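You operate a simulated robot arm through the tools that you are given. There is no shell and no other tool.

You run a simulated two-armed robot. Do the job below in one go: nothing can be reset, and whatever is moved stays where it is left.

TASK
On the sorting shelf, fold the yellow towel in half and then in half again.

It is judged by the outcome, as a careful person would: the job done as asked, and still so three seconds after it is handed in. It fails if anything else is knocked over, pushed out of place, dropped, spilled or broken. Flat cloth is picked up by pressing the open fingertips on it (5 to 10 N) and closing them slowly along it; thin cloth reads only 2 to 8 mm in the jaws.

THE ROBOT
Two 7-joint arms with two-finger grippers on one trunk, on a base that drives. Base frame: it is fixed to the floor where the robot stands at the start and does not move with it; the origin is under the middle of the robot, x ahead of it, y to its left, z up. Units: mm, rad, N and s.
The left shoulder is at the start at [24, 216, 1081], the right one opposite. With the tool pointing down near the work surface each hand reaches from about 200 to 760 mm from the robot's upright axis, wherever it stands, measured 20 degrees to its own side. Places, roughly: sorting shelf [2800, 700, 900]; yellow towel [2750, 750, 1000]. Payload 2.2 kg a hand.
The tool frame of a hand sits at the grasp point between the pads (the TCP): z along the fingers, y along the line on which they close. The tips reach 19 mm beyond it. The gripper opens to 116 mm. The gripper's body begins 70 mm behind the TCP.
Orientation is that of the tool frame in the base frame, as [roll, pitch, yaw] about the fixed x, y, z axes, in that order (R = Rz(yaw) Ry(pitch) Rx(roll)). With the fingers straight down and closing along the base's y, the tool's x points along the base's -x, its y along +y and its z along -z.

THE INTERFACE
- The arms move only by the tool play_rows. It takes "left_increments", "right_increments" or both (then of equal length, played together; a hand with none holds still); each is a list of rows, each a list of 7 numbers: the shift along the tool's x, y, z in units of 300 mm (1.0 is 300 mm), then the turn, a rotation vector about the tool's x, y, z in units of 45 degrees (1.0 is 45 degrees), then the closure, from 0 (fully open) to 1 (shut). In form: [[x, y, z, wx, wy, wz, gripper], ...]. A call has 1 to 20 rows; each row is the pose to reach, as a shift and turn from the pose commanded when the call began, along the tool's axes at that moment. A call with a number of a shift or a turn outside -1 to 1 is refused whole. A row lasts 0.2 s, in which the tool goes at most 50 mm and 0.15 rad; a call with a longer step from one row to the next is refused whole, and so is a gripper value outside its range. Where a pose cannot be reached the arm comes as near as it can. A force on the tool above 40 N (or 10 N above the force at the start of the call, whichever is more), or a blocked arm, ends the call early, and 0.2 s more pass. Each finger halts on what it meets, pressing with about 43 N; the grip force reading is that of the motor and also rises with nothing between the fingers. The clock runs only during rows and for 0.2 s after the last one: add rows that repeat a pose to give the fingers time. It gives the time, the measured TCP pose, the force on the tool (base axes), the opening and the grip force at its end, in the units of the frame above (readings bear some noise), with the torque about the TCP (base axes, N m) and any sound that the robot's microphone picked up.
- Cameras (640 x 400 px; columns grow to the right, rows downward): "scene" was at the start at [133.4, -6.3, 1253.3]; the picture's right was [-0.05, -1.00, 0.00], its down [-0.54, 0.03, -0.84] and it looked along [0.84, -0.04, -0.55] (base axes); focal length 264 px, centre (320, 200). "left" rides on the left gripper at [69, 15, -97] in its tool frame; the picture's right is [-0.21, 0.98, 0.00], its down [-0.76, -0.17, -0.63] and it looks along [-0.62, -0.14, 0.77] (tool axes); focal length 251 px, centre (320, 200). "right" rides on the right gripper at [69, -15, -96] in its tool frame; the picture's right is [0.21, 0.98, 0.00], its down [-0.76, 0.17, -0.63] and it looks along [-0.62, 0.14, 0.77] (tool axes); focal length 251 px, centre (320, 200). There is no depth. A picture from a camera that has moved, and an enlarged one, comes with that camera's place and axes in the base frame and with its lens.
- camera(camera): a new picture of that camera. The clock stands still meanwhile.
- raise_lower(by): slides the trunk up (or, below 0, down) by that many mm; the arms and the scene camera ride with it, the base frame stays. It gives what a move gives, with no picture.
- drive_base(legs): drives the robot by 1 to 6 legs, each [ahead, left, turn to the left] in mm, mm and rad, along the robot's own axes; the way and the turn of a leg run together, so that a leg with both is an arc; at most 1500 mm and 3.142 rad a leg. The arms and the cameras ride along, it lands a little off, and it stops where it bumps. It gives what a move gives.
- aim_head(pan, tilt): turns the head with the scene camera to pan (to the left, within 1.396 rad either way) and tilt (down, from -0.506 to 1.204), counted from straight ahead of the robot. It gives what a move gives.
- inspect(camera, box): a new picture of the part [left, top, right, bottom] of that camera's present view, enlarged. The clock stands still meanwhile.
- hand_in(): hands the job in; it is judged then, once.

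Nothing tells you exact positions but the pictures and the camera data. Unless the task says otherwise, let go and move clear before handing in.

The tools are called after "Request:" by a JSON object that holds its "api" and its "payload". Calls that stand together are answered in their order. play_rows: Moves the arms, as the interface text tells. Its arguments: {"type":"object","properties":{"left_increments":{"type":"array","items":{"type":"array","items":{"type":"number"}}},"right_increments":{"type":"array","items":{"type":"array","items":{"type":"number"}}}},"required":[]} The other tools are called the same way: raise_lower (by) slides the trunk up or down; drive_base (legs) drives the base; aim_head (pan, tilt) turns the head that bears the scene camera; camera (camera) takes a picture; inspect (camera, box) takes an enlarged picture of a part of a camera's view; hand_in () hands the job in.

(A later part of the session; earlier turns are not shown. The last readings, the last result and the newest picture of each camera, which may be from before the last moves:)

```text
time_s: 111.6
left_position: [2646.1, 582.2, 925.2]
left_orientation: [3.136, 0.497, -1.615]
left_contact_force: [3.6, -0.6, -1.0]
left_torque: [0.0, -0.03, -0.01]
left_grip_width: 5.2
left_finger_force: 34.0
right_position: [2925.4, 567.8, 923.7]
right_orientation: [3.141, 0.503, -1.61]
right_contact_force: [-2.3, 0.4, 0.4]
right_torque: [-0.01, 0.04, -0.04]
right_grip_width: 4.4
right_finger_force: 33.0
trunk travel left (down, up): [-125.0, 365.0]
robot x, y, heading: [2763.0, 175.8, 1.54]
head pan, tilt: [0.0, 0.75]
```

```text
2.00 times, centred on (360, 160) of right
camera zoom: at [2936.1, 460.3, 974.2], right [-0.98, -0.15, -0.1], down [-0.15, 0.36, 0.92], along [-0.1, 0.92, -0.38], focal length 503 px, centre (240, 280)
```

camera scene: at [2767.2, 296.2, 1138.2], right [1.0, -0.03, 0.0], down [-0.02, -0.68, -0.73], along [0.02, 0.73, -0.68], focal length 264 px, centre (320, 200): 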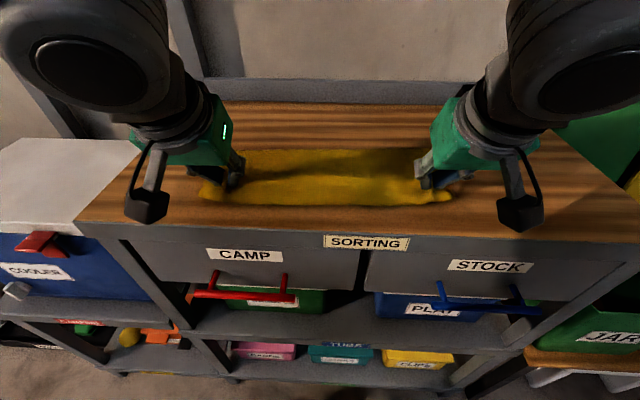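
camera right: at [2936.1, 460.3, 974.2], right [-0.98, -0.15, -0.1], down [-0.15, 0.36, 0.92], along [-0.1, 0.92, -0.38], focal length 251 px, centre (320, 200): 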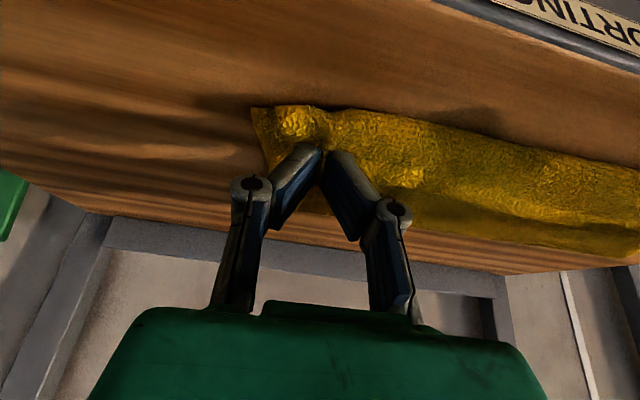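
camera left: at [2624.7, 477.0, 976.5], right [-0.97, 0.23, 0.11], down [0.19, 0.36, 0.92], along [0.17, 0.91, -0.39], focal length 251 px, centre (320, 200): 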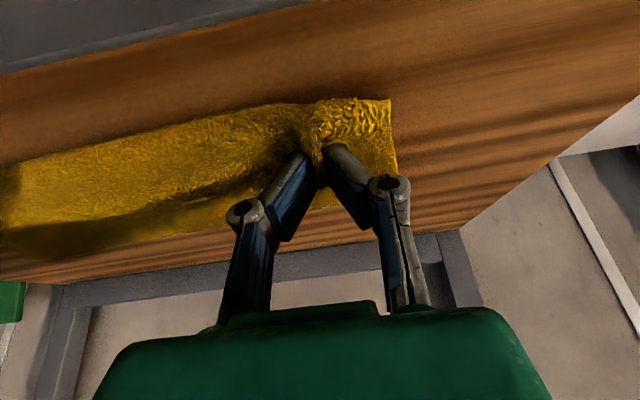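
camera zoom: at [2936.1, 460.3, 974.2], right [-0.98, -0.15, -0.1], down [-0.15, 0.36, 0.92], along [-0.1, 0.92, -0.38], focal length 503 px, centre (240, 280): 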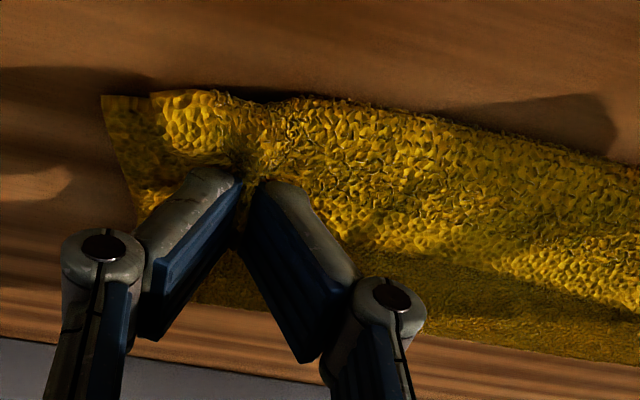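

Alignment is close; the middle of the top edge hangs about 10–15 mm past the front edge because of slack. I'll lower gently with a slight shift back and watch for contact.

Request:
{"api": "play_rows", "payload": {"left_increments": [[0.003, 0, 0.02, 0, 0, 0, 1], [0.006, 0, 0.04, 0, 0, 0, 1], [0.0077, 0, 0.049, 0, 0, 0, 1], [0.0077, 0, 0.049, 0, 0, 0, 1]], "right_increments": [[0.003, 0, 0.02, 0, 0, 0, 1], [0.006, 0, 0.04, 0, 0, 0, 1], [0.0077, 0, 0.045, 0, 0, 0, 1], [0.0077, 0, 0.045, 0, 0, 0, 1]]}}

Request:
{"api": "inspect", "payload": {"camera": "scene", "box": [180, 120, 480, 240]}}

Request:
{"api": "inspect", "payload": {"camera": "left", "box": [160, 50, 480, 250]}}

Request:
{"api": "inspect", "payload": {"camera": "right", "box": [200, 60, 520, 260]}}

```text
time_s: 112.6
left_position: [2645.0, 587.1, 911.1]
left_orientation: [3.138, 0.494, -1.615]
left_contact_force: [1.6, 0.2, 1.9]
left_torque: [-0.03, -0.02, 0.07]
left_grip_width: 4.9
left_finger_force: 34.1
right_position: [2926.2, 572.6, 914.0]
right_orientation: [-3.14, 0.502, -1.609]
right_contact_force: [-2.4, -1.0, 0.9]
right_torque: [-0.05, 0.07, 0.03]
right_grip_width: 4.4
right_finger_force: 32.9
trunk travel left (down, up): [-125.0, 365.0]
robot x, y, heading: [2764.7, 172.7, 1.544]
head pan, tilt: [0.0, 0.75]
```

```text
2.13 times, centred on (330, 180) of scene
camera zoom: at [2767.2, 295.6, 1138.3], right [1.0, -0.03, 0.0], down [-0.02, -0.68, -0.73], along [0.02, 0.73, -0.68], focal length 564 px, centre (299, 243)
```

zoom: 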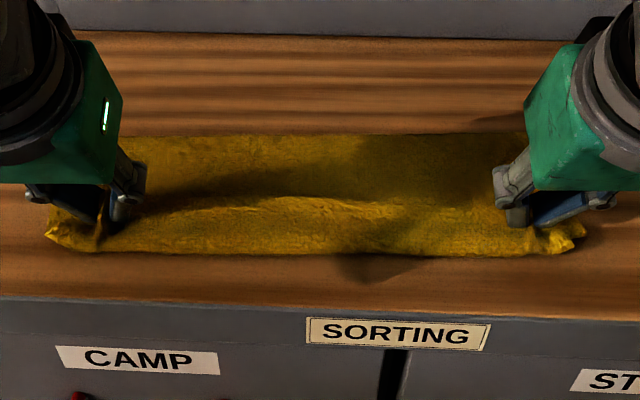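

```text
2.00 times, centred on (320, 150) of left
camera zoom: at [2625.1, 482.4, 963.3], right [-0.97, 0.23, 0.11], down [0.18, 0.36, 0.92], along [0.17, 0.91, -0.39], focal length 503 px, centre (320, 300)
```

zoom: 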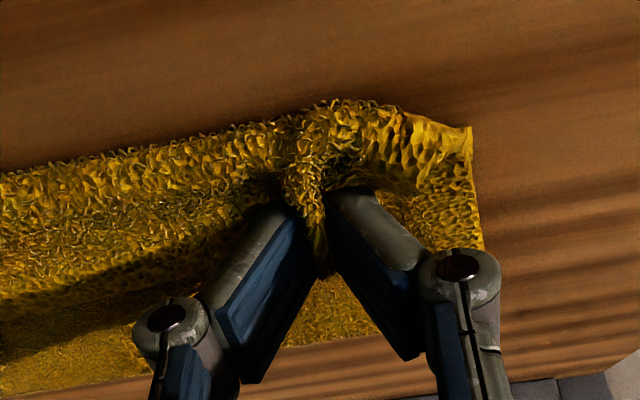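

```text
2.00 times, centred on (360, 160) of right
camera zoom: at [2936.6, 465.1, 963.1], right [-0.98, -0.15, -0.1], down [-0.15, 0.36, 0.92], along [-0.1, 0.92, -0.38], focal length 503 px, centre (240, 280)
```

zoom: 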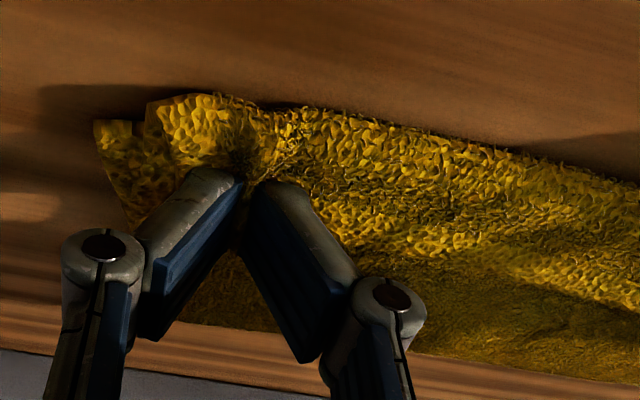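

There is slack: the crease sits about 25 mm too far forward, so the top layer bulges past the front edge. I'll lift the edge back up to above the fold line so the cloth hangs straight, then come down again on a tighter arc.

Request:
{"api": "play_rows", "payload": {"left_increments": [[-0.059, 0, -0.101, 0, 0, 0, 1], [-0.119, 0.001, -0.145, 0, 0, 0, 1], [-0.187, 0.003, -0.179, 0, 0, 0, 1], [-0.26, 0.005, -0.201, 0, 0, 0, 1], [-0.336, 0.008, -0.21, 0, 0, 0, 1], [-0.412, 0.0105, -0.205, 0, 0, 0, 1], [-0.486, 0.0135, -0.187, 0, 0, 0, 1], [-0.555, 0.0165, -0.157, 0, 0, 0, 1], [-0.555, 0.0165, -0.157, 0, 0, 0, 1], [-0.555, 0.0165, -0.157, 0, 0, 0, 1]], "right_increments": [[-0.057, 0, -0.094, 0, 0, 0, 1], [-0.12, 0.001, -0.141, 0, 0, 0, 1], [-0.191, 0.003, -0.177, 0, 0, 0, 1], [-0.266, 0.005, -0.198, 0, 0, 0, 1], [-0.344, 0.008, -0.207, 0, 0, 0, 1], [-0.422, 0.0105, -0.202, 0, 0, 0, 1], [-0.498, 0.0135, -0.184, 0, 0, 0, 1], [-0.57, 0.0165, -0.152, 0, 0, 0, 1], [-0.57, 0.0165, -0.152, 0, 0, 0, 1], [-0.57, 0.0165, -0.152, 0, 0, 0, 1]]}}

Request:
{"api": "camera", "payload": {"camera": "scene"}}

Request:
{"api": "camera", "payload": {"camera": "left"}}

Request:
{"api": "inspect", "payload": {"camera": "scene", "box": [180, 120, 480, 240]}}

```text
time_s: 114.8
left_position: [2645.7, 712.2, 1030.0]
left_orientation: [3.136, 0.495, -1.614]
left_contact_force: [1.7, -0.7, 0.5]
left_torque: [-0.04, -0.05, 0.05]
left_grip_width: 5.2
left_finger_force: 33.7
right_position: [2924.9, 701.2, 1034.2]
right_orientation: [-3.141, 0.503, -1.609]
right_contact_force: [-1.4, -0.2, 0.1]
right_torque: [0.0, 0.06, 0.04]
right_grip_width: 4.2
right_finger_force: 32.8
trunk travel left (down, up): [-125.0, 365.0]
robot x, y, heading: [2764.0, 171.7, 1.541]
head pan, tilt: [0.0, 0.75]
```

```text
taken
camera scene: at [2767.3, 297.7, 1138.0], right [1.0, -0.03, 0.0], down [-0.02, -0.68, -0.73], along [0.02, 0.73, -0.69], focal length 264 px, centre (320, 200)
```

scene: 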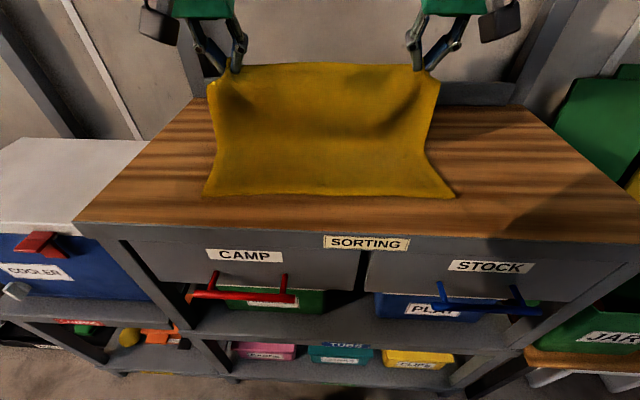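

```text
taken
camera left: at [2625.4, 608.5, 1081.8], right [-0.97, 0.23, 0.11], down [0.18, 0.36, 0.92], along [0.17, 0.91, -0.39], focal length 251 px, centre (320, 200)
```

left: 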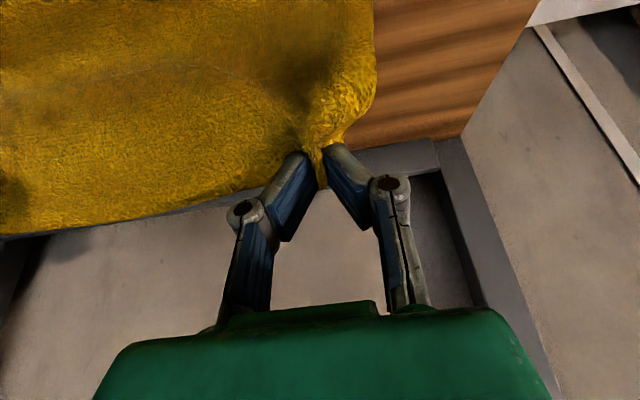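

```text
2.13 times, centred on (330, 180) of scene
camera zoom: at [2767.3, 297.7, 1138.0], right [1.0, -0.03, 0.0], down [-0.02, -0.68, -0.73], along [0.02, 0.73, -0.69], focal length 564 px, centre (299, 243)
```

zoom: 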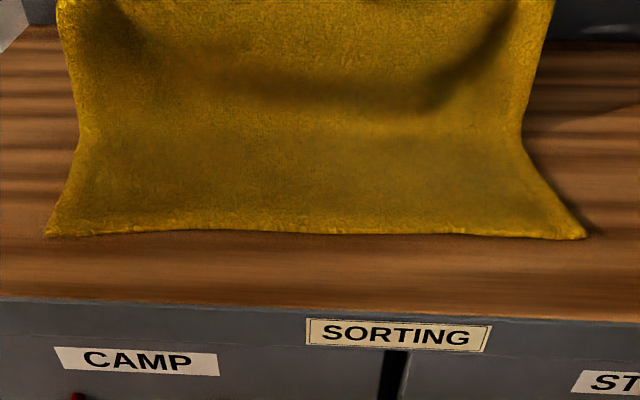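

The cloth now hangs straight from both hands and the front half is flat and unmoved. I'll bring it down on the full-radius arc this time.

Request:
{"api": "play_rows", "payload": {"left_increments": [[0.07, -0.0032, -0.038, 0, 0, 0, 1], [0.144, -0.006, -0.056, 0, 0, 0, 1], [0.221, -0.009, -0.061, 0, 0, 0, 1], [0.298, -0.0115, -0.052, 0, 0, 0, 1], [0.37, -0.0136, -0.031, 0, 0, 0, 1], [0.44, -0.0154, 0.003, 0, 0, 0, 1], [0.5, -0.0167, 0.05, 0, 0, 0, 1], [0.543, -0.0173, 0.093, 0, 0, 0, 1], [0.543, -0.0173, 0.093, 0, 0, 0, 1]], "right_increments": [[0.07, -0.003, -0.035, 0, 0, 0, 1], [0.146, -0.006, -0.053, 0, 0, 0, 1], [0.225, -0.009, -0.058, 0, 0, 0, 1], [0.304, -0.0116, -0.048, 0, 0, 0, 1], [0.379, -0.0138, -0.027, 0, 0, 0, 1], [0.449, -0.0156, 0.008, 0, 0, 0, 1], [0.513, -0.017, 0.055, 0, 0, 0, 1], [0.556, -0.0177, 0.099, 0, 0, 0, 1], [0.556, -0.0177, 0.099, 0, 0, 0, 1]]}}

Request:
{"api": "inspect", "payload": {"camera": "scene", "box": [180, 120, 480, 240]}}

Request:
{"api": "inspect", "payload": {"camera": "left", "box": [160, 50, 480, 250]}}

Request:
{"api": "inspect", "payload": {"camera": "right", "box": [200, 60, 520, 260]}}

```text
time_s: 116.8
left_position: [2645.2, 581.4, 929.1]
left_orientation: [3.137, 0.496, -1.615]
left_contact_force: [2.5, -0.2, -0.3]
left_torque: [-0.01, -0.06, 0.01]
left_grip_width: 5.6
left_finger_force: 33.7
right_position: [2926.6, 568.1, 926.4]
right_orientation: [-3.141, 0.504, -1.609]
right_contact_force: [-2.6, -0.6, 0.5]
right_torque: [-0.04, 0.08, -0.03]
right_grip_width: 4.1
right_finger_force: 33.1
trunk travel left (down, up): [-125.0, 365.0]
robot x, y, heading: [2759.4, 173.7, 1.537]
head pan, tilt: [0.0, 0.75]
```

```text
2.13 times, centred on (330, 180) of scene
camera zoom: at [2767.2, 296.0, 1138.3], right [1.0, -0.03, 0.0], down [-0.02, -0.68, -0.73], along [0.02, 0.73, -0.68], focal length 564 px, centre (299, 243)
```

zoom: 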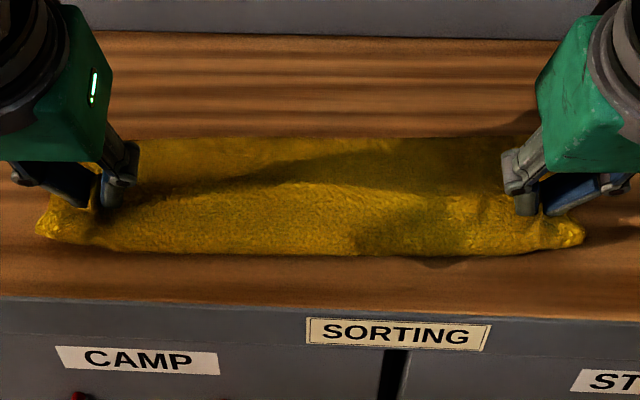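

```text
2.00 times, centred on (320, 150) of left
camera zoom: at [2625.2, 476.5, 981.2], right [-0.97, 0.23, 0.11], down [0.18, 0.36, 0.92], along [0.17, 0.91, -0.39], focal length 503 px, centre (320, 300)
```

zoom: 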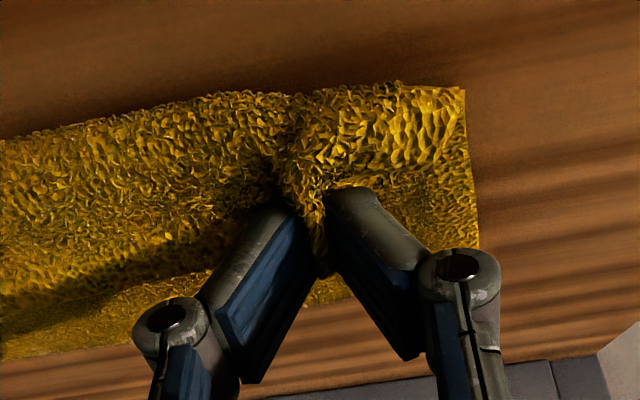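

```text
2.00 times, centred on (360, 160) of right
camera zoom: at [2936.9, 460.7, 977.4], right [-0.98, -0.15, -0.1], down [-0.15, 0.36, 0.92], along [-0.1, 0.92, -0.38], focal length 503 px, centre (240, 280)
```

zoom: 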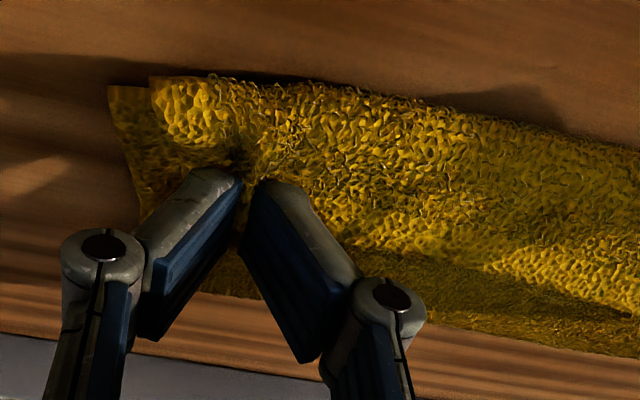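

With this grip the edge strip comes down folded back on itself: the free edge faces the wrong way and the cloth bulges forward. I'll unfold it back to flat and re-grip with the fingers closing across the edge, which lets the cloth hang cleanly from the tips. First, back up to the top of the arc.

Request:
{"api": "play_rows", "payload": {"left_increments": [[-0.046, 0, -0.039, 0, 0, 0, 1], [-0.107, 0.001, -0.084, 0, 0, 0, 1], [-0.175, 0.003, -0.117, 0, 0, 0, 1], [-0.248, 0.005, -0.14, 0, 0, 0, 1], [-0.323, 0.008, -0.148, 0, 0, 0, 1], [-0.399, 0.0105, -0.143, 0, 0, 0, 1], [-0.474, 0.0135, -0.125, 0, 0, 0, 1], [-0.543, 0.0165, -0.095, 0, 0, 0, 1], [-0.543, 0.0165, -0.095, 0, 0, 0, 1]], "right_increments": [[-0.05, 0, -0.051, 0, 0, 0, 1], [-0.113, 0.001, -0.097, 0, 0, 0, 1], [-0.184, 0.003, -0.133, 0, 0, 0, 1], [-0.259, 0.005, -0.155, 0, 0, 0, 1], [-0.337, 0.008, -0.164, 0, 0, 0, 1], [-0.415, 0.0105, -0.159, 0, 0, 0, 1], [-0.491, 0.0135, -0.14, 0, 0, 0, 1], [-0.563, 0.0165, -0.109, 0, 0, 0, 1], [-0.563, 0.0165, -0.109, 0, 0, 0, 1]]}}

Request:
{"api": "play_rows", "payload": {"left_increments": [[-0.066, 0.0, 0.038, 0, 0.076, 0, 1], [-0.125, 0.001, 0.091, 0, 0.166, 0, 1], [-0.174, 0.002, 0.153, 0, 0.255, 0, 1], [-0.212, 0.003, 0.222, 0, 0.344, 0, 1], [-0.238, 0.004, 0.296, 0, 0.433, 0, 1], [-0.249, 0.005, 0.373, 0, 0.51, 0, 1], [-0.247, 0.006, 0.45, 0, 0.573, 0, 1], [-0.231, 0.006, 0.526, 0, 0.637, 0, 1], [-0.231, 0.006, 0.526, 0, 0.637, 0, 1]], "right_increments": [[-0.067, 0.0, 0.044, 0, 0.076, 0, 1], [-0.127, 0, 0.099, 0, 0.166, 0, 1], [-0.177, -0.001, 0.162, 0, 0.255, 0, 1], [-0.215, -0.001, 0.233, 0, 0.344, 0, 1], [-0.241, -0.002, 0.308, 0, 0.433, 0, 1], [-0.253, -0.002, 0.387, 0, 0.51, 0, 1], [-0.251, -0.002, 0.466, 0, 0.573, 0, 1], [-0.235, -0.002, 0.543, 0, 0.637, 0, 1], [-0.235, -0.002, 0.543, 0, 0.637, 0, 1]]}}

Request:
{"api": "camera", "payload": {"camera": "scene"}}

```text
time_s: 118.8
left_position: [2645.7, 708.2, 1034.4]
left_orientation: [3.135, 0.498, -1.615]
left_contact_force: [2.8, 0.6, 0.7]
left_torque: [0.01, -0.07, 0.02]
left_grip_width: 5.2
left_finger_force: 33.6
right_position: [2927.1, 701.6, 1039.7]
right_orientation: [-3.14, 0.504, -1.609]
right_contact_force: [-4.0, -0.5, -0.5]
right_torque: [0.0, 0.01, 0.02]
right_grip_width: 4.1
right_finger_force: 32.8
trunk travel left (down, up): [-125.0, 365.0]
robot x, y, heading: [2763.5, 171.2, 1.54]
head pan, tilt: [0.0, 0.75]
```

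```text
time_s: 120.8
left_position: [2649.7, 844.9, 927.8]
left_orientation: [3.139, -0.003, -1.61]
left_contact_force: [4.0, -0.7, 0.2]
left_torque: [0.04, -0.02, 0.02]
left_grip_width: 5.4
left_finger_force: 34.3
right_position: [2932.7, 840.9, 932.3]
right_orientation: [3.141, 0.005, -1.611]
right_contact_force: [-3.6, 0.4, 0.0]
right_torque: [-0.02, 0.11, -0.01]
right_grip_width: 4.3
right_finger_force: 33.1
trunk travel left (down, up): [-125.0, 365.0]
robot x, y, heading: [2762.5, 174.4, 1.541]
head pan, tilt: [0.0, 0.75]
```

```text
taken
camera scene: at [2767.1, 298.4, 1138.2], right [1.0, -0.03, 0.0], down [-0.02, -0.68, -0.73], along [0.02, 0.73, -0.68], focal length 264 px, centre (320, 200)
```

scene: 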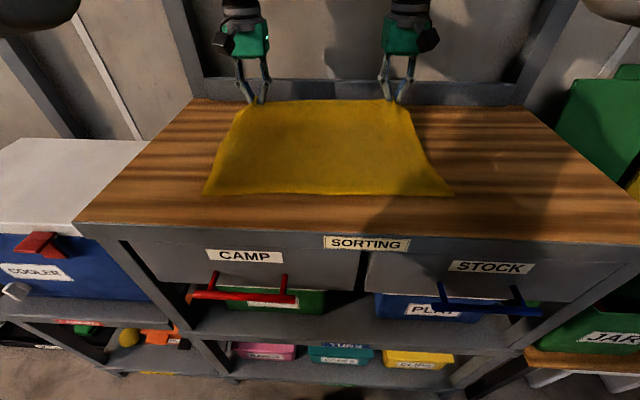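

The towel is nearly back to flat with its back edge just above the table. I'll set it down, press lightly and open the fingers slowly so the bunched cloth spreads out again.

Request:
{"api": "play_rows", "payload": {"left_increments": [[-0.01, 0, 0.03, 0, 0, 0, 1], [-0.02, 0, 0.06, 0, 0, 0, 1], [-0.023, 0, 0.08, 0, 0, 0, 1], [-0.023, 0, 0.08, 0, 0, 0, 1]], "right_increments": [[-0.003, 0, 0.03, 0, 0, 0, 1], [-0.006, 0, 0.06, 0, 0, 0, 1], [-0.006, 0, 0.095, 0, 0, 0, 1], [-0.006, 0, 0.095, 0, 0, 0, 1]]}}

```text
time_s: 121.8
left_position: [2650.6, 854.3, 904.4]
left_orientation: [3.138, -0.003, -1.609]
left_contact_force: [4.2, -0.1, 2.1]
left_torque: [-0.03, -0.05, 0.07]
left_grip_width: 5.3
left_finger_force: 34.2
right_position: [2932.3, 843.4, 903.2]
right_orientation: [-3.139, 0.005, -1.608]
right_contact_force: [-2.7, 0.1, 4.3]
right_torque: [-0.04, 0.04, 0.0]
right_grip_width: 4.4
right_finger_force: 33.5
trunk travel left (down, up): [-125.0, 365.0]
robot x, y, heading: [2761.5, 175.1, 1.543]
head pan, tilt: [0.0, 0.75]
```

Request:
{"api": "play_rows", "payload": {"left_increments": [[0, 0, 0.004, 0, 0, 0, 0.97], [0, 0, 0.004, 0, 0, 0, 0.93], [0, 0, 0.004, 0, 0, 0, 0.89], [0, 0, 0.004, 0, 0, 0, 0.85], [0, 0, 0.004, 0, 0, 0, 0.81], [0, 0, 0.004, 0, 0, 0, 0.77], [0, 0, 0.004, 0, 0, 0, 0.73], [0, 0, 0.004, 0, 0, 0, 0.69], [0, 0, 0.004, 0, 0, 0, 0.65], [0, 0, 0.004, 0, 0, 0, 0.61], [0, 0, 0.004, 0, 0, 0, 0.61], [0, 0, -0.05, 0, 0, 0, 0.61], [0, 0, -0.12, 0, 0, 0, 0.61], [0, 0, -0.12, 0, 0, 0, 0.61]], "right_increments": [[0, 0, 0.001, 0, 0, 0, 0.97], [0, 0, 0.001, 0, 0, 0, 0.93], [0, 0, 0.001, 0, 0, 0, 0.89], [0, 0, 0.001, 0, 0, 0, 0.85], [0, 0, 0.001, 0, 0, 0, 0.81], [0, 0, 0.001, 0, 0, 0, 0.77], [0, 0, 0.001, 0, 0, 0, 0.73], [0, 0, 0.001, 0, 0, 0, 0.69], [0, 0, 0.001, 0, 0, 0, 0.65], [0, 0, 0.001, 0, 0, 0, 0.61], [0, 0, 0.001, 0, 0, 0, 0.61], [0, 0, -0.05, 0, 0, 0, 0.61], [0, 0, -0.12, 0, 0, 0, 0.61], [0, 0, -0.12, 0, 0, 0, 0.61]]}}

Request:
{"api": "camera", "payload": {"camera": "scene"}}

Request:
{"api": "camera", "payload": {"camera": "left"}}

Request:
{"api": "camera", "payload": {"camera": "right"}}

```text
time_s: 124.8
left_position: [2651.6, 855.7, 937.5]
left_orientation: [3.134, -0.006, -1.611]
left_contact_force: [0.0, -0.2, -0.1]
left_torque: [-0.04, -0.01, 0.02]
left_grip_width: 45.2
left_finger_force: 0.1
right_position: [2931.2, 843.4, 937.0]
right_orientation: [-3.139, 0.0, -1.61]
right_contact_force: [-0.1, 0.1, -0.4]
right_torque: [-0.03, 0.0, 0.03]
right_grip_width: 45.1
right_finger_force: 0.0
trunk travel left (down, up): [-125.0, 365.0]
robot x, y, heading: [2765.4, 177.2, 1.541]
head pan, tilt: [0.0, 0.75]
```

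```text
taken
camera scene: at [2767.2, 300.4, 1137.7], right [1.0, -0.03, 0.0], down [-0.02, -0.69, -0.73], along [0.02, 0.73, -0.69], focal length 264 px, centre (320, 200)
```

scene: 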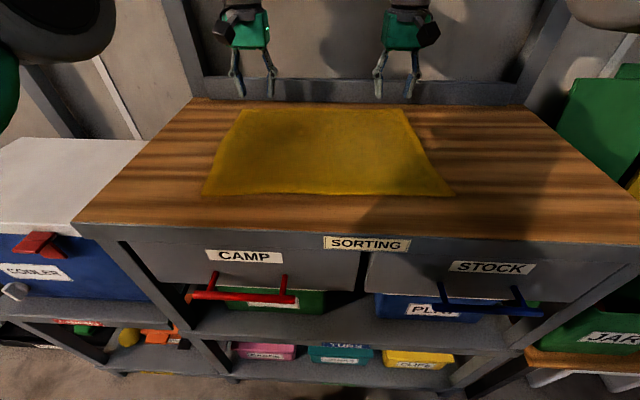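

```text
taken
camera left: at [2631.9, 789.2, 1035.2], right [-0.97, 0.25, 0.0], down [0.2, 0.75, 0.63], along [0.16, 0.61, -0.78], focal length 251 px, centre (320, 200)
```

left: 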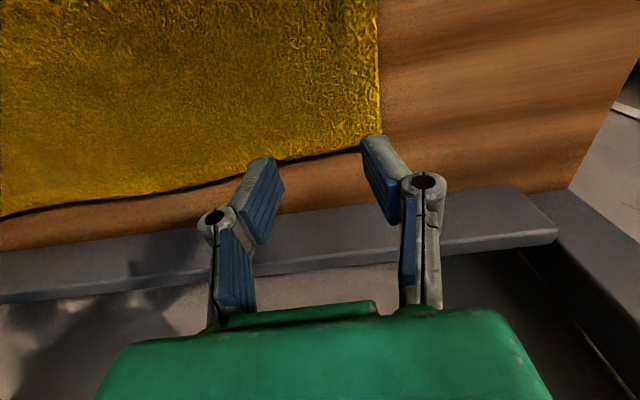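

```text
taken
camera right: at [2943.1, 774.5, 1033.5], right [-0.98, -0.18, 0.0], down [-0.14, 0.76, 0.63], along [-0.11, 0.62, -0.77], focal length 251 px, centre (320, 200)
```

right: 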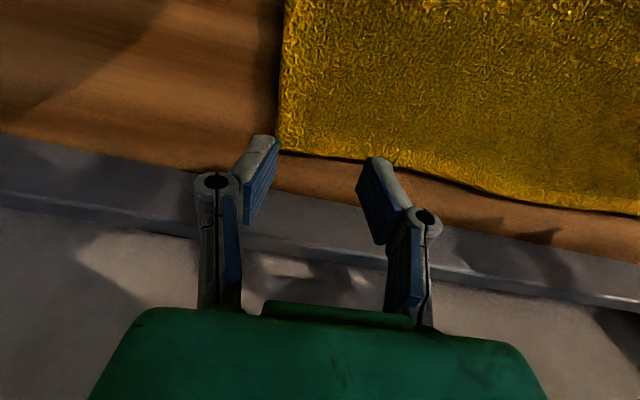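

The towel flattened out perfectly again. Now I'll back the hands off a little and turn them 90° so the fingers close across the back edge (cameras to the outside).

Request:
{"api": "play_rows", "payload": {"left_increments": [[0.05, 0, -0.04, 0, 0, 0.166, 0.61], [0.1, 0, -0.06, 0, 0, 0.333, 0.61], [0.15, 0, -0.08, 0, 0, 0.5, 0.61], [0.17, 0, -0.08, 0, 0, 0.666, 0.61], [0.17, 0, -0.08, 0, 0, 0.833, 0.61], [0.17, 0, -0.08, 0, 0, 0.998, 0.61], [0.17, 0, -0.08, 0, 0, 0.998, 0.61]], "right_increments": [[0.05, 0, -0.04, 0, 0, -0.166, 0.61], [0.1, 0, -0.06, 0, 0, -0.333, 0.61], [0.15, 0, -0.08, 0, 0, -0.5, 0.61], [0.15, 0, -0.08, 0, 0, -0.666, 0.61], [0.15, 0, -0.08, 0, 0, -0.833, 0.61], [0.15, 0, -0.08, 0, 0, -1.0, 0.61], [0.15, 0, -0.08, 0, 0, -1.0, 0.61]]}}

```text
time_s: 126.4
left_position: [2647.6, 804.8, 963.4]
left_orientation: [-3.14, -0.007, -2.395]
left_contact_force: [-0.9, 0.4, 0.2]
left_torque: [-0.02, -0.01, 0.0]
left_grip_width: 45.3
left_finger_force: 0.2
right_position: [2931.7, 799.0, 959.9]
right_orientation: [-3.138, 0.0, -0.822]
right_contact_force: [0.2, 0.7, -0.1]
right_torque: [0.0, 0.0, -0.01]
right_grip_width: 45.3
right_finger_force: 0.1
trunk travel left (down, up): [-125.0, 365.0]
robot x, y, heading: [2764.9, 175.6, 1.547]
head pan, tilt: [0.0, 0.75]
```

Request:
{"api": "play_rows", "payload": {"left_increments": [[0, 0, 0, 0, 0, 0.166, 0.61], [0, 0, 0, 0, 0, 0.333, 0.65], [0, 0, 0, 0, 0, 0.5, 0.7], [0, 0, 0, 0, 0, 0.666, 0.72], [0, 0, 0, 0, 0, 0.833, 0.72], [0, 0, 0, 0, 0, 0.998, 0.72], [0, 0, 0, 0, 0, 0.998, 0.72]], "right_increments": [[0, 0, 0, 0, 0, -0.166, 0.61], [0, 0, 0, 0, 0, -0.333, 0.65], [0, 0, 0, 0, 0, -0.5, 0.7], [0, 0, 0, 0, 0, -0.666, 0.72], [0, 0, 0, 0, 0, -0.833, 0.72], [0, 0, 0, 0, 0, -1.0, 0.72], [0, 0, 0, 0, 0, -1.0, 0.72]]}}

Request:
{"api": "camera", "payload": {"camera": "scene"}}

Request:
{"api": "camera", "payload": {"camera": "left"}}

Request:
{"api": "camera", "payload": {"camera": "right"}}

```text
time_s: 128.0
left_position: [2648.7, 804.1, 963.5]
left_orientation: [-3.137, -0.004, 3.104]
left_contact_force: [-0.1, -0.4, -0.1]
left_torque: [0.0, 0.04, -0.01]
left_grip_width: 32.5
left_finger_force: 0.0
right_position: [2932.0, 797.7, 961.7]
right_orientation: [-3.14, -0.002, -0.037]
right_contact_force: [0.6, 0.3, 0.5]
right_torque: [0.03, -0.01, -0.03]
right_grip_width: 32.9
right_finger_force: 0.0
trunk travel left (down, up): [-125.0, 365.0]
robot x, y, heading: [2761.6, 178.0, 1.549]
head pan, tilt: [0.0, 0.75]
```

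```text
taken
camera scene: at [2767.2, 299.2, 1137.9], right [1.0, -0.03, 0.0], down [-0.02, -0.69, -0.73], along [0.02, 0.73, -0.69], focal length 264 px, centre (320, 200)
```

scene: 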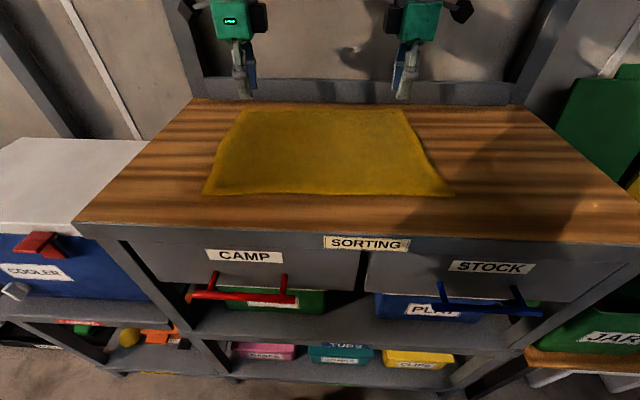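

```text
taken
camera left: at [2578.5, 823.4, 1059.9], right [0.25, 0.97, -0.01], down [0.75, -0.19, 0.63], along [0.61, -0.16, -0.78], focal length 251 px, centre (320, 200)
```

left: 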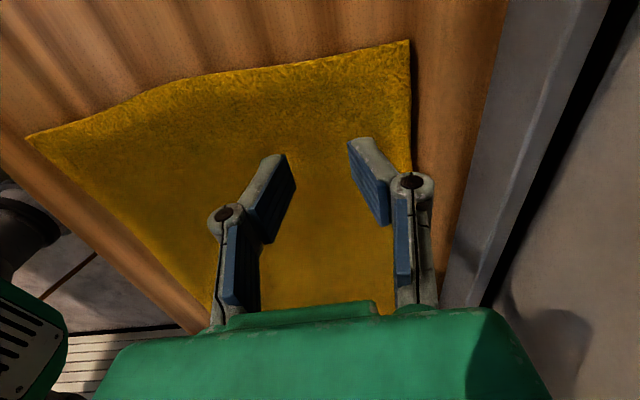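

```text
taken
camera right: at [2999.7, 810.0, 1057.5], right [0.18, -0.98, 0.0], down [-0.76, -0.14, 0.63], along [-0.62, -0.11, -0.78], focal length 251 px, centre (320, 200)
```

right: 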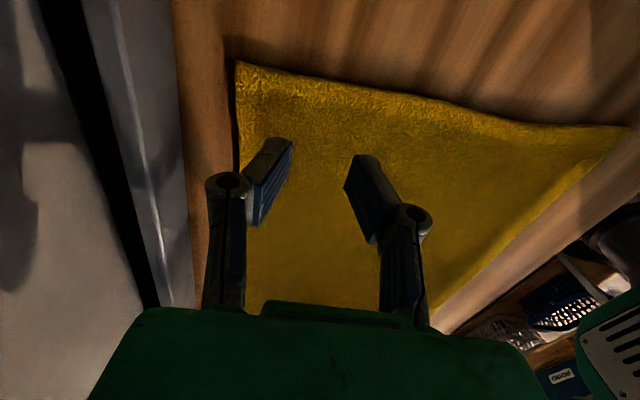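

Both hands are turned correctly. I'll zoom in to re-measure the towel's corners before gripping again.

Request:
{"api": "inspect", "payload": {"camera": "scene", "box": [180, 80, 500, 240]}}

Request:
{"api": "inspect", "payload": {"camera": "left", "box": [240, 20, 480, 170]}}

Request:
{"api": "inspect", "payload": {"camera": "right", "box": [180, 40, 420, 190]}}

```text
2.00 times, centred on (340, 160) of scene
camera zoom: at [2767.2, 299.2, 1137.9], right [1.0, -0.03, 0.0], down [-0.02, -0.69, -0.73], along [0.02, 0.73, -0.69], focal length 528 px, centre (280, 280)
```

zoom: 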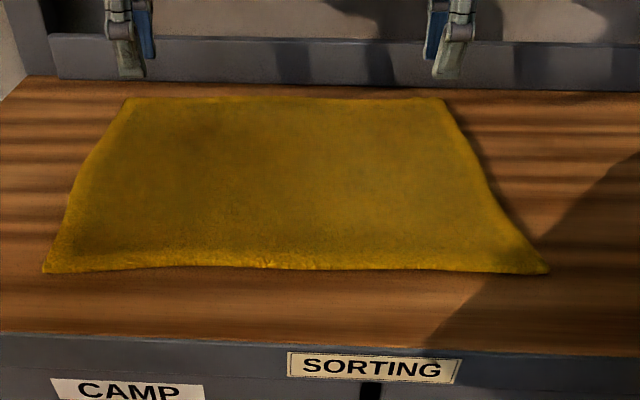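

```text
2.67 times, centred on (360, 95) of left
camera zoom: at [2578.5, 823.4, 1059.9], right [0.25, 0.97, -0.01], down [0.75, -0.19, 0.63], along [0.61, -0.16, -0.78], focal length 670 px, centre (213, 480)
```

zoom: 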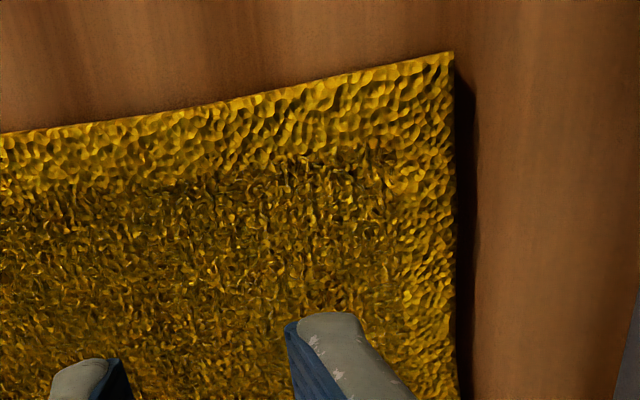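

```text
2.67 times, centred on (300, 115) of right
camera zoom: at [2999.7, 810.0, 1057.5], right [0.18, -0.98, 0.0], down [-0.76, -0.14, 0.63], along [-0.62, -0.11, -0.78], focal length 670 px, centre (373, 427)
```

zoom: 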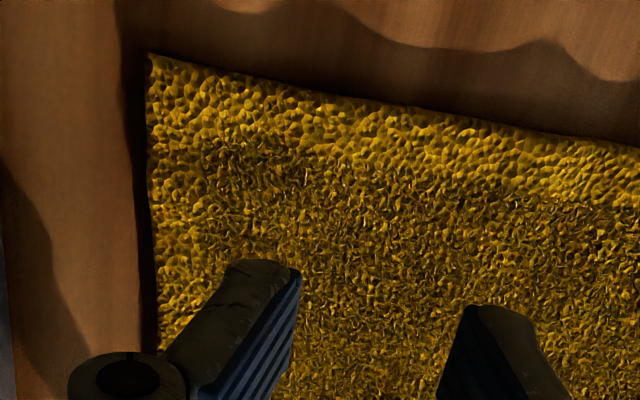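

Corners now: BL about (2614, 866), BR about (2957, 851), FL (2607, 579), FR (2964, 568). I'll move to hover over the new pinch points, one pair of fingers per back corner with the outer finger just inside the edge.

Request:
{"api": "play_rows", "payload": {"left_increments": [[0.02, 0.04, 0.04, 0, 0, 0, 0.72], [0.04, 0.08, 0.09, 0, 0, 0, 0.72], [0.053, 0.108, 0.128, 0, 0, 0, 0.72], [0.053, 0.108, 0.128, 0, 0, 0, 0.72]], "right_increments": [[0.006, -0.03, 0.04, 0, 0, 0, 0.72], [0.012, -0.06, 0.09, 0, 0, 0, 0.72], [0.017, -0.088, 0.122, 0, 0, 0, 0.72], [0.017, -0.088, 0.122, 0, 0, 0, 0.72]]}}

Request:
{"api": "camera", "payload": {"camera": "left"}}

Request:
{"api": "camera", "payload": {"camera": "right"}}

```text
time_s: 129.0
left_position: [2633.0, 836.3, 925.8]
left_orientation: [-3.139, -0.005, 3.105]
left_contact_force: [0.5, -0.5, 0.6]
left_torque: [0.04, 0.0, 0.0]
left_grip_width: 32.5
left_finger_force: 0.2
right_position: [2935.6, 823.4, 926.1]
right_orientation: [-3.138, -0.002, -0.039]
right_contact_force: [-0.9, -0.1, 0.2]
right_torque: [0.02, 0.02, 0.03]
right_grip_width: 32.8
right_finger_force: 0.1
trunk travel left (down, up): [-125.0, 365.0]
robot x, y, heading: [2762.2, 170.9, 1.539]
head pan, tilt: [0.0, 0.75]
```

```text
taken
camera left: at [2564.1, 855.2, 1022.1], right [0.25, 0.97, 0.0], down [0.75, -0.19, 0.63], along [0.61, -0.16, -0.78], focal length 251 px, centre (320, 200)
```

left: 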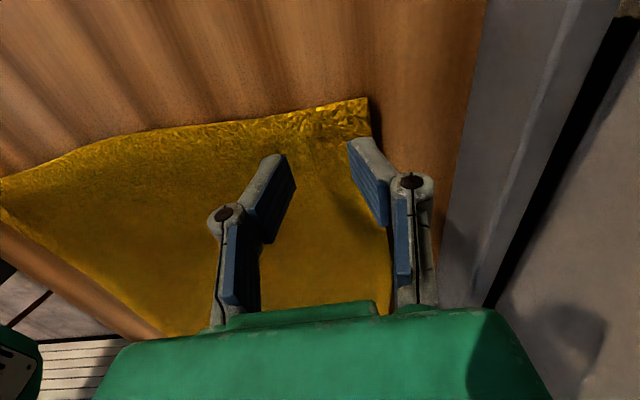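

```text
taken
camera right: at [3004.2, 836.4, 1021.6], right [0.18, -0.98, 0.0], down [-0.76, -0.14, 0.63], along [-0.62, -0.11, -0.78], focal length 251 px, centre (320, 200)
```

right: 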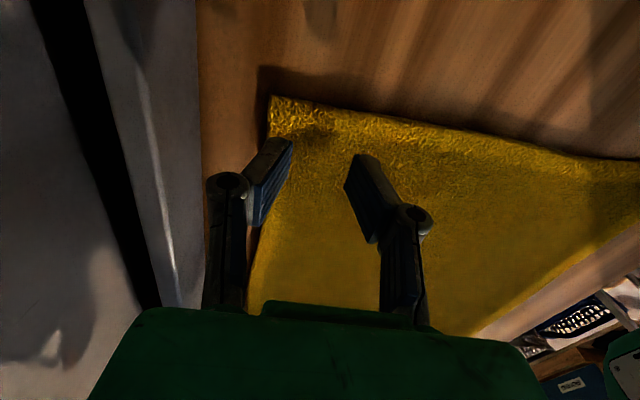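

Both pinch points look right, with the outer fingers 5–7 mm inside the edge. Lowering to touch.

Request:
{"api": "play_rows", "payload": {"left_increments": [[0, 0.003, 0.03, 0, 0, 0, 0.72], [0, 0.006, 0.055, 0, 0, 0, 0.72], [0, 0.006, 0.068, 0, 0, 0, 0.72], [0, 0.006, 0.073, 0, 0, 0, 0.72], [0, 0.006, 0.076, 0, 0, 0, 0.72], [0, 0.006, 0.076, 0, 0, 0, 0.72]], "right_increments": [[0, 0, 0.03, 0, 0, 0, 0.72], [0, 0, 0.055, 0, 0, 0, 0.72], [0, 0, 0.068, 0, 0, 0, 0.72], [0, 0, 0.073, 0, 0, 0, 0.72], [0, 0, 0.076, 0, 0, 0, 0.72], [0, 0, 0.076, 0, 0, 0, 0.72]]}}

```text
time_s: 130.4
left_position: [2633.0, 837.4, 902.5]
left_orientation: [-3.14, -0.003, 3.106]
left_contact_force: [0.8, -0.5, 10.3]
left_torque: [0.03, 0.01, 0.01]
left_grip_width: 27.2
left_finger_force: 0.0
right_position: [2938.0, 824.5, 903.1]
right_orientation: [-3.136, 0.0, -0.038]
right_contact_force: [-0.4, 2.0, 6.8]
right_torque: [0.03, 0.03, 0.01]
right_grip_width: 33.2
right_finger_force: 0.1
trunk travel left (down, up): [-125.0, 365.0]
robot x, y, heading: [2763.6, 176.6, 1.545]
head pan, tilt: [0.0, 0.75]
```

Contact at 7–10 N. Now closing slowly across the edge.

Request:
{"api": "play_rows", "payload": {"left_increments": [[0, 0, -0.002, 0, 0, 0, 0.74], [0, 0, -0.002, 0, 0, 0, 0.77], [0, 0, -0.002, 0, 0, 0, 0.8], [0, 0, -0.002, 0, 0, 0, 0.83], [0, 0, -0.002, 0, 0, 0, 0.86], [0, 0, -0.002, 0, 0, 0, 0.89], [0, 0, -0.002, 0, 0, 0, 0.92], [0, 0, -0.002, 0, 0, 0, 0.95], [0, 0, -0.002, 0, 0, 0, 0.98], [0, 0, -0.002, 0, 0, 0, 1], [0, 0, -0.002, 0, 0, 0, 1], [0, 0, -0.002, 0, 0, 0, 1]], "right_increments": [[0, 0, 0, 0, 0, 0, 0.74], [0, 0, 0, 0, 0, 0, 0.77], [0, 0, 0, 0, 0, 0, 0.8], [0, 0, 0, 0, 0, 0, 0.83], [0, 0, 0, 0, 0, 0, 0.86], [0, 0, 0, 0, 0, 0, 0.89], [0, 0, 0, 0, 0, 0, 0.92], [0, 0, 0, 0, 0, 0, 0.95], [0, 0, 0, 0, 0, 0, 0.98], [0, 0, 0, 0, 0, 0, 1], [0, 0, 0, 0, 0, 0, 1], [0, 0, 0, 0, 0, 0, 1]]}}

Request:
{"api": "camera", "payload": {"camera": "left"}}

Request:
{"api": "camera", "payload": {"camera": "right"}}

Request:
{"api": "camera", "payload": {"camera": "scene"}}

```text
time_s: 133.0
left_position: [2632.8, 838.3, 902.1]
left_orientation: [-3.138, -0.003, 3.105]
left_contact_force: [0.0, 0.7, 6.4]
left_torque: [0.01, -0.01, 0.01]
left_grip_width: 4.9
left_finger_force: 33.3
right_position: [2935.8, 825.1, 902.4]
right_orientation: [-3.137, -0.001, -0.038]
right_contact_force: [0.2, -0.7, 6.2]
right_torque: [-0.02, -0.04, 0.02]
right_grip_width: 4.8
right_finger_force: 33.5
trunk travel left (down, up): [-125.0, 365.0]
robot x, y, heading: [2764.2, 175.7, 1.544]
head pan, tilt: [0.0, 0.75]
```

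```text
taken
camera left: at [2564.2, 856.9, 999.0], right [0.25, 0.97, 0.0], down [0.75, -0.19, 0.63], along [0.61, -0.16, -0.78], focal length 251 px, centre (320, 200)
```

left: 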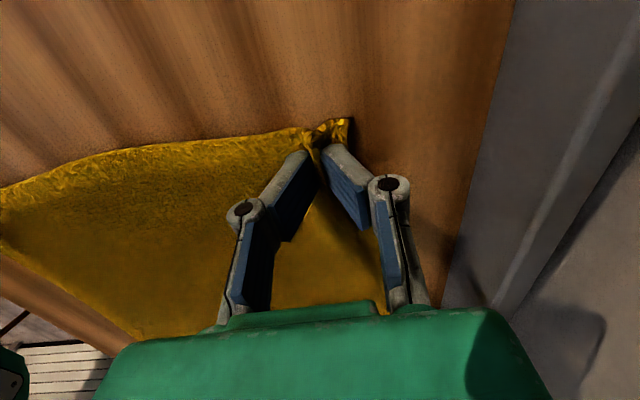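

```text
taken
camera right: at [3005.3, 836.1, 998.5], right [0.18, -0.98, 0.0], down [-0.76, -0.14, 0.63], along [-0.62, -0.11, -0.78], focal length 251 px, centre (320, 200)
```

right: 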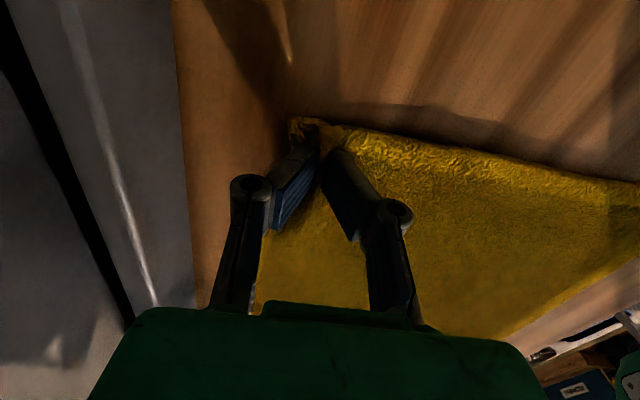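

```text
taken
camera scene: at [2767.0, 297.7, 1138.2], right [1.0, -0.03, 0.0], down [-0.02, -0.68, -0.73], along [0.02, 0.73, -0.68], focal length 264 px, centre (320, 200)
```

scene: 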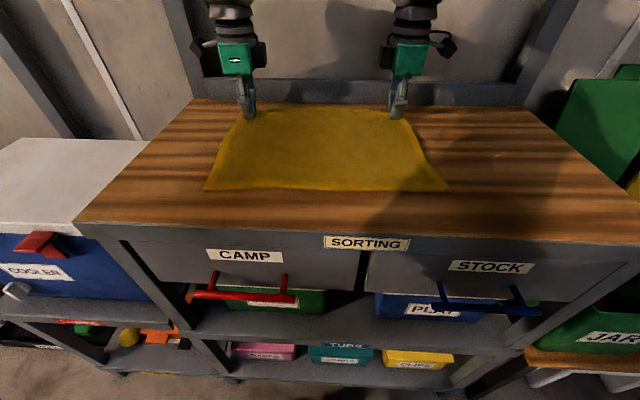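

Both hands hold the edge (4.9 and 4.8 mm). I'll check where the front edge now lies, since closing may have pulled the towel back slightly.

Request:
{"api": "inspect", "payload": {"camera": "scene", "box": [180, 80, 500, 240]}}

```text
2.00 times, centred on (340, 160) of scene
camera zoom: at [2767.0, 297.7, 1138.2], right [1.0, -0.03, 0.0], down [-0.02, -0.68, -0.73], along [0.02, 0.73, -0.68], focal length 528 px, centre (280, 280)
```

zoom: 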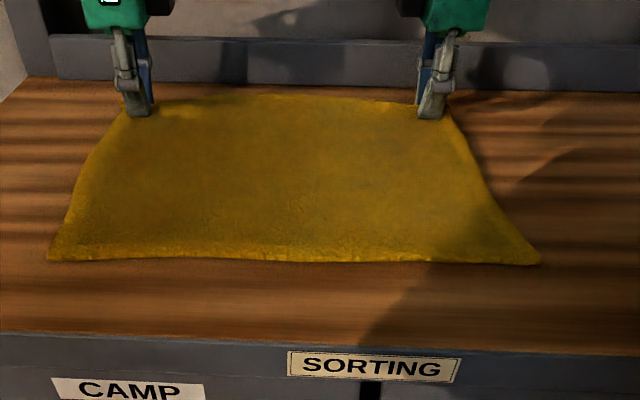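

The towel shifted about 10 mm back while gripping, so I've recomputed the fold line (about y 733 on the left, 722 on the right). Now lifting along the first part of the new arc.

Request:
{"api": "play_rows", "payload": {"left_increments": [[0.001, -0.014, -0.047, 0, 0, 0, 1], [0.002, -0.0334, -0.0943, 0, 0, 0, 1], [0.003, -0.048, -0.134, 0, 0, 0, 1], [0.004, -0.0668, -0.173, 0, 0, 0, 1], [0.005, -0.092, -0.208, 0, 0, 0, 1], [0.006, -0.1187, -0.24, 0, 0, 0, 1], [0.005, -0.152, -0.268, 0, 0, 0, 1], [0.003, -0.1863, -0.293, 0, 0, 0, 1]], "right_increments": [[0, 0.012, -0.047, 0, 0, 0, 1], [0.001, 0.028, -0.0933, 0, 0, 0, 1], [0.002, 0.043, -0.133, 0, 0, 0, 1], [0.002, 0.0607, -0.172, 0, 0, 0, 1], [0.003, 0.086, -0.207, 0, 0, 0, 1], [0.004, 0.1127, -0.24, 0, 0, 0, 1], [0.005, 0.146, -0.268, 0, 0, 0, 1], [0.007, 0.18, -0.292, 0, 0, 0, 1]]}}

Request:
{"api": "camera", "payload": {"camera": "scene"}}

Request:
{"api": "camera", "payload": {"camera": "left"}}

Request:
{"api": "camera", "payload": {"camera": "right"}}

```text
time_s: 134.8
left_position: [2630.9, 780.8, 991.4]
left_orientation: [-3.138, -0.006, 3.105]
left_contact_force: [-0.6, -0.7, 0.8]
left_torque: [0.0, 0.0, 0.05]
left_grip_width: 4.7
left_finger_force: 33.0
right_position: [2937.1, 770.6, 990.7]
right_orientation: [-3.137, -0.002, -0.04]
right_contact_force: [-0.5, -0.7, -0.1]
right_torque: [-0.01, 0.0, -0.03]
right_grip_width: 4.8
right_finger_force: 33.5
trunk travel left (down, up): [-125.0, 365.0]
robot x, y, heading: [2762.8, 174.7, 1.544]
head pan, tilt: [0.0, 0.75]
```

```text
taken
camera scene: at [2767.1, 297.8, 1138.1], right [1.0, -0.03, 0.0], down [-0.02, -0.68, -0.73], along [0.02, 0.73, -0.68], focal length 264 px, centre (320, 200)
```

scene: 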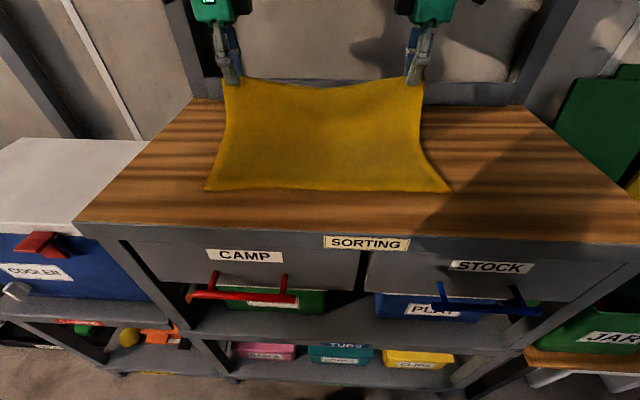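

```text
taken
camera left: at [2560.8, 800.1, 1087.7], right [0.25, 0.97, 0.0], down [0.75, -0.19, 0.63], along [0.61, -0.16, -0.78], focal length 251 px, centre (320, 200)
```

left: 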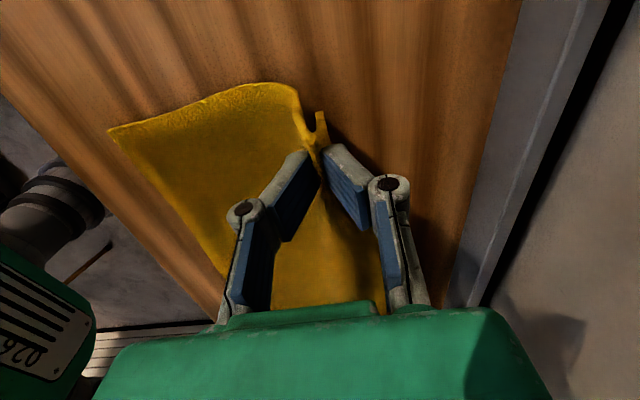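

```text
taken
camera right: at [3006.0, 781.7, 1087.2], right [0.18, -0.98, 0.0], down [-0.76, -0.14, 0.63], along [-0.62, -0.11, -0.78], focal length 251 px, centre (320, 200)
```

right: 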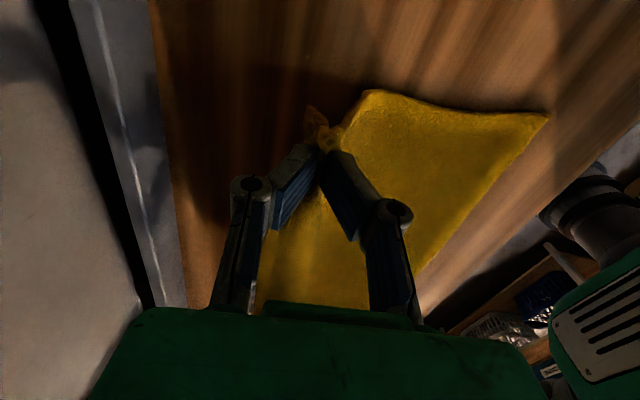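

The cloth hangs cleanly from the tips with only a small flap behind. I'll continue over the top of the arc, tilting the fingers forward as it goes.

Request:
{"api": "play_rows", "payload": {"left_increments": [[-0.001, -0.0423, -0.0187, -0.083, 0, 0, 1], [-0.002, -0.087, -0.032, -0.166, 0, 0, 1], [-0.003, -0.1333, -0.0397, -0.255, 0, 0, 1], [-0.003, -0.1803, -0.0413, -0.344, 0, 0, 1], [-0.004, -0.2267, -0.0373, -0.427, 0, 0, 1], [-0.005, -0.2727, -0.0277, -0.51, 0, 0, 1], [-0.006, -0.3167, -0.012, -0.592, 0, 0, 1], [-0.006, -0.3587, 0.0087, -0.675, 0, 0, 1]], "right_increments": [[0.002, 0.0423, -0.0187, 0.083, 0, 0, 1], [0.0035, 0.087, -0.032, 0.166, 0, 0, 1], [0.005, 0.1333, -0.0397, 0.255, 0, 0, 1], [0.007, 0.1803, -0.0413, 0.344, 0, 0, 1], [0.009, 0.2267, -0.0373, 0.427, 0, 0, 1], [0.011, 0.2727, -0.0277, 0.51, 0, 0, 1], [0.014, 0.3167, -0.012, 0.592, 0, 0, 1], [0.017, 0.3587, 0.0087, 0.675, 0, 0, 1]]}}

Request:
{"api": "camera", "payload": {"camera": "scene"}}

Request:
{"api": "camera", "payload": {"camera": "left"}}

Request:
{"api": "camera", "payload": {"camera": "right"}}

```text
time_s: 136.6
left_position: [2627.8, 672.6, 988.2]
left_orientation: [2.614, -0.003, 3.106]
left_contact_force: [-0.4, -0.4, -0.3]
left_torque: [-0.04, -0.01, 0.01]
left_grip_width: 4.8
left_finger_force: 33.5
right_position: [2939.3, 659.9, 985.4]
right_orientation: [-2.605, -0.001, -0.038]
right_contact_force: [-0.6, -0.9, 0.2]
right_torque: [-0.05, 0.04, 0.02]
right_grip_width: 4.3
right_finger_force: 33.4
trunk travel left (down, up): [-125.0, 365.0]
robot x, y, heading: [2765.0, 170.4, 1.547]
head pan, tilt: [0.0, 0.75]
```

```text
taken
camera scene: at [2767.3, 295.0, 1138.4], right [1.0, -0.03, 0.0], down [-0.02, -0.68, -0.73], along [0.02, 0.73, -0.68], focal length 264 px, centre (320, 200)
```

scene: 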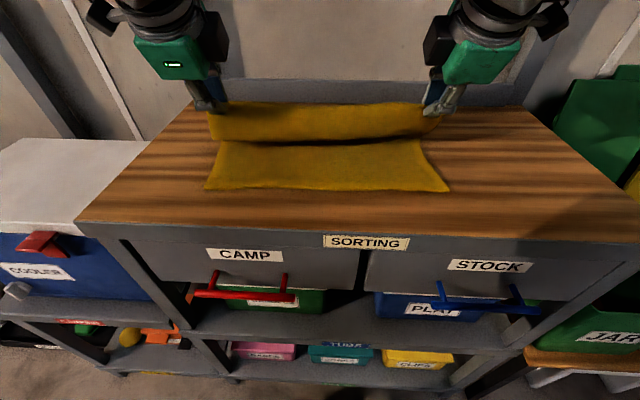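

```text
taken
camera left: at [2556.7, 640.5, 1079.8], right [0.25, 0.83, 0.49], down [0.74, -0.49, 0.46], along [0.62, 0.25, -0.74], focal length 251 px, centre (320, 200)
```

left: 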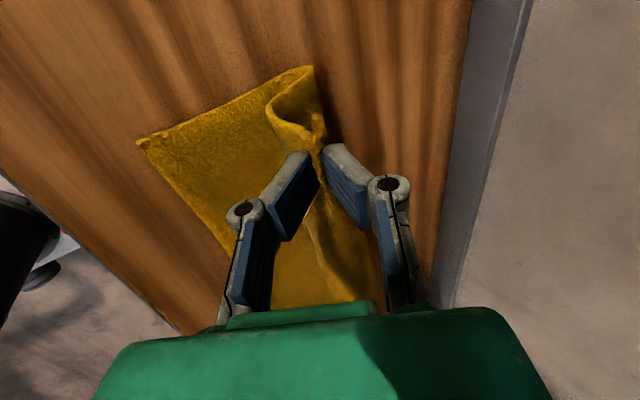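

```text
taken
camera right: at [3005.9, 620.9, 1076.1], right [0.18, -0.85, -0.5], down [-0.77, -0.44, 0.46], along [-0.61, 0.3, -0.74], focal length 251 px, centre (320, 200)
```

right: 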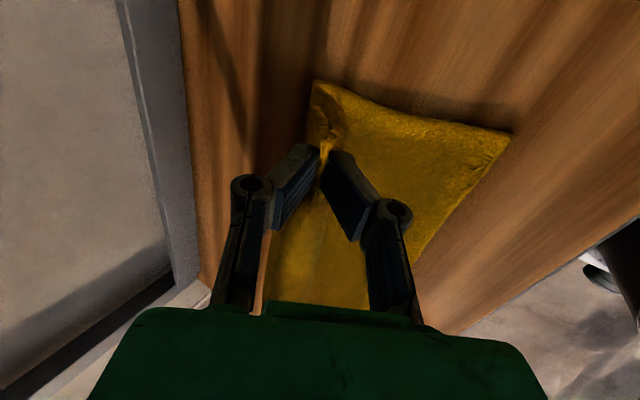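

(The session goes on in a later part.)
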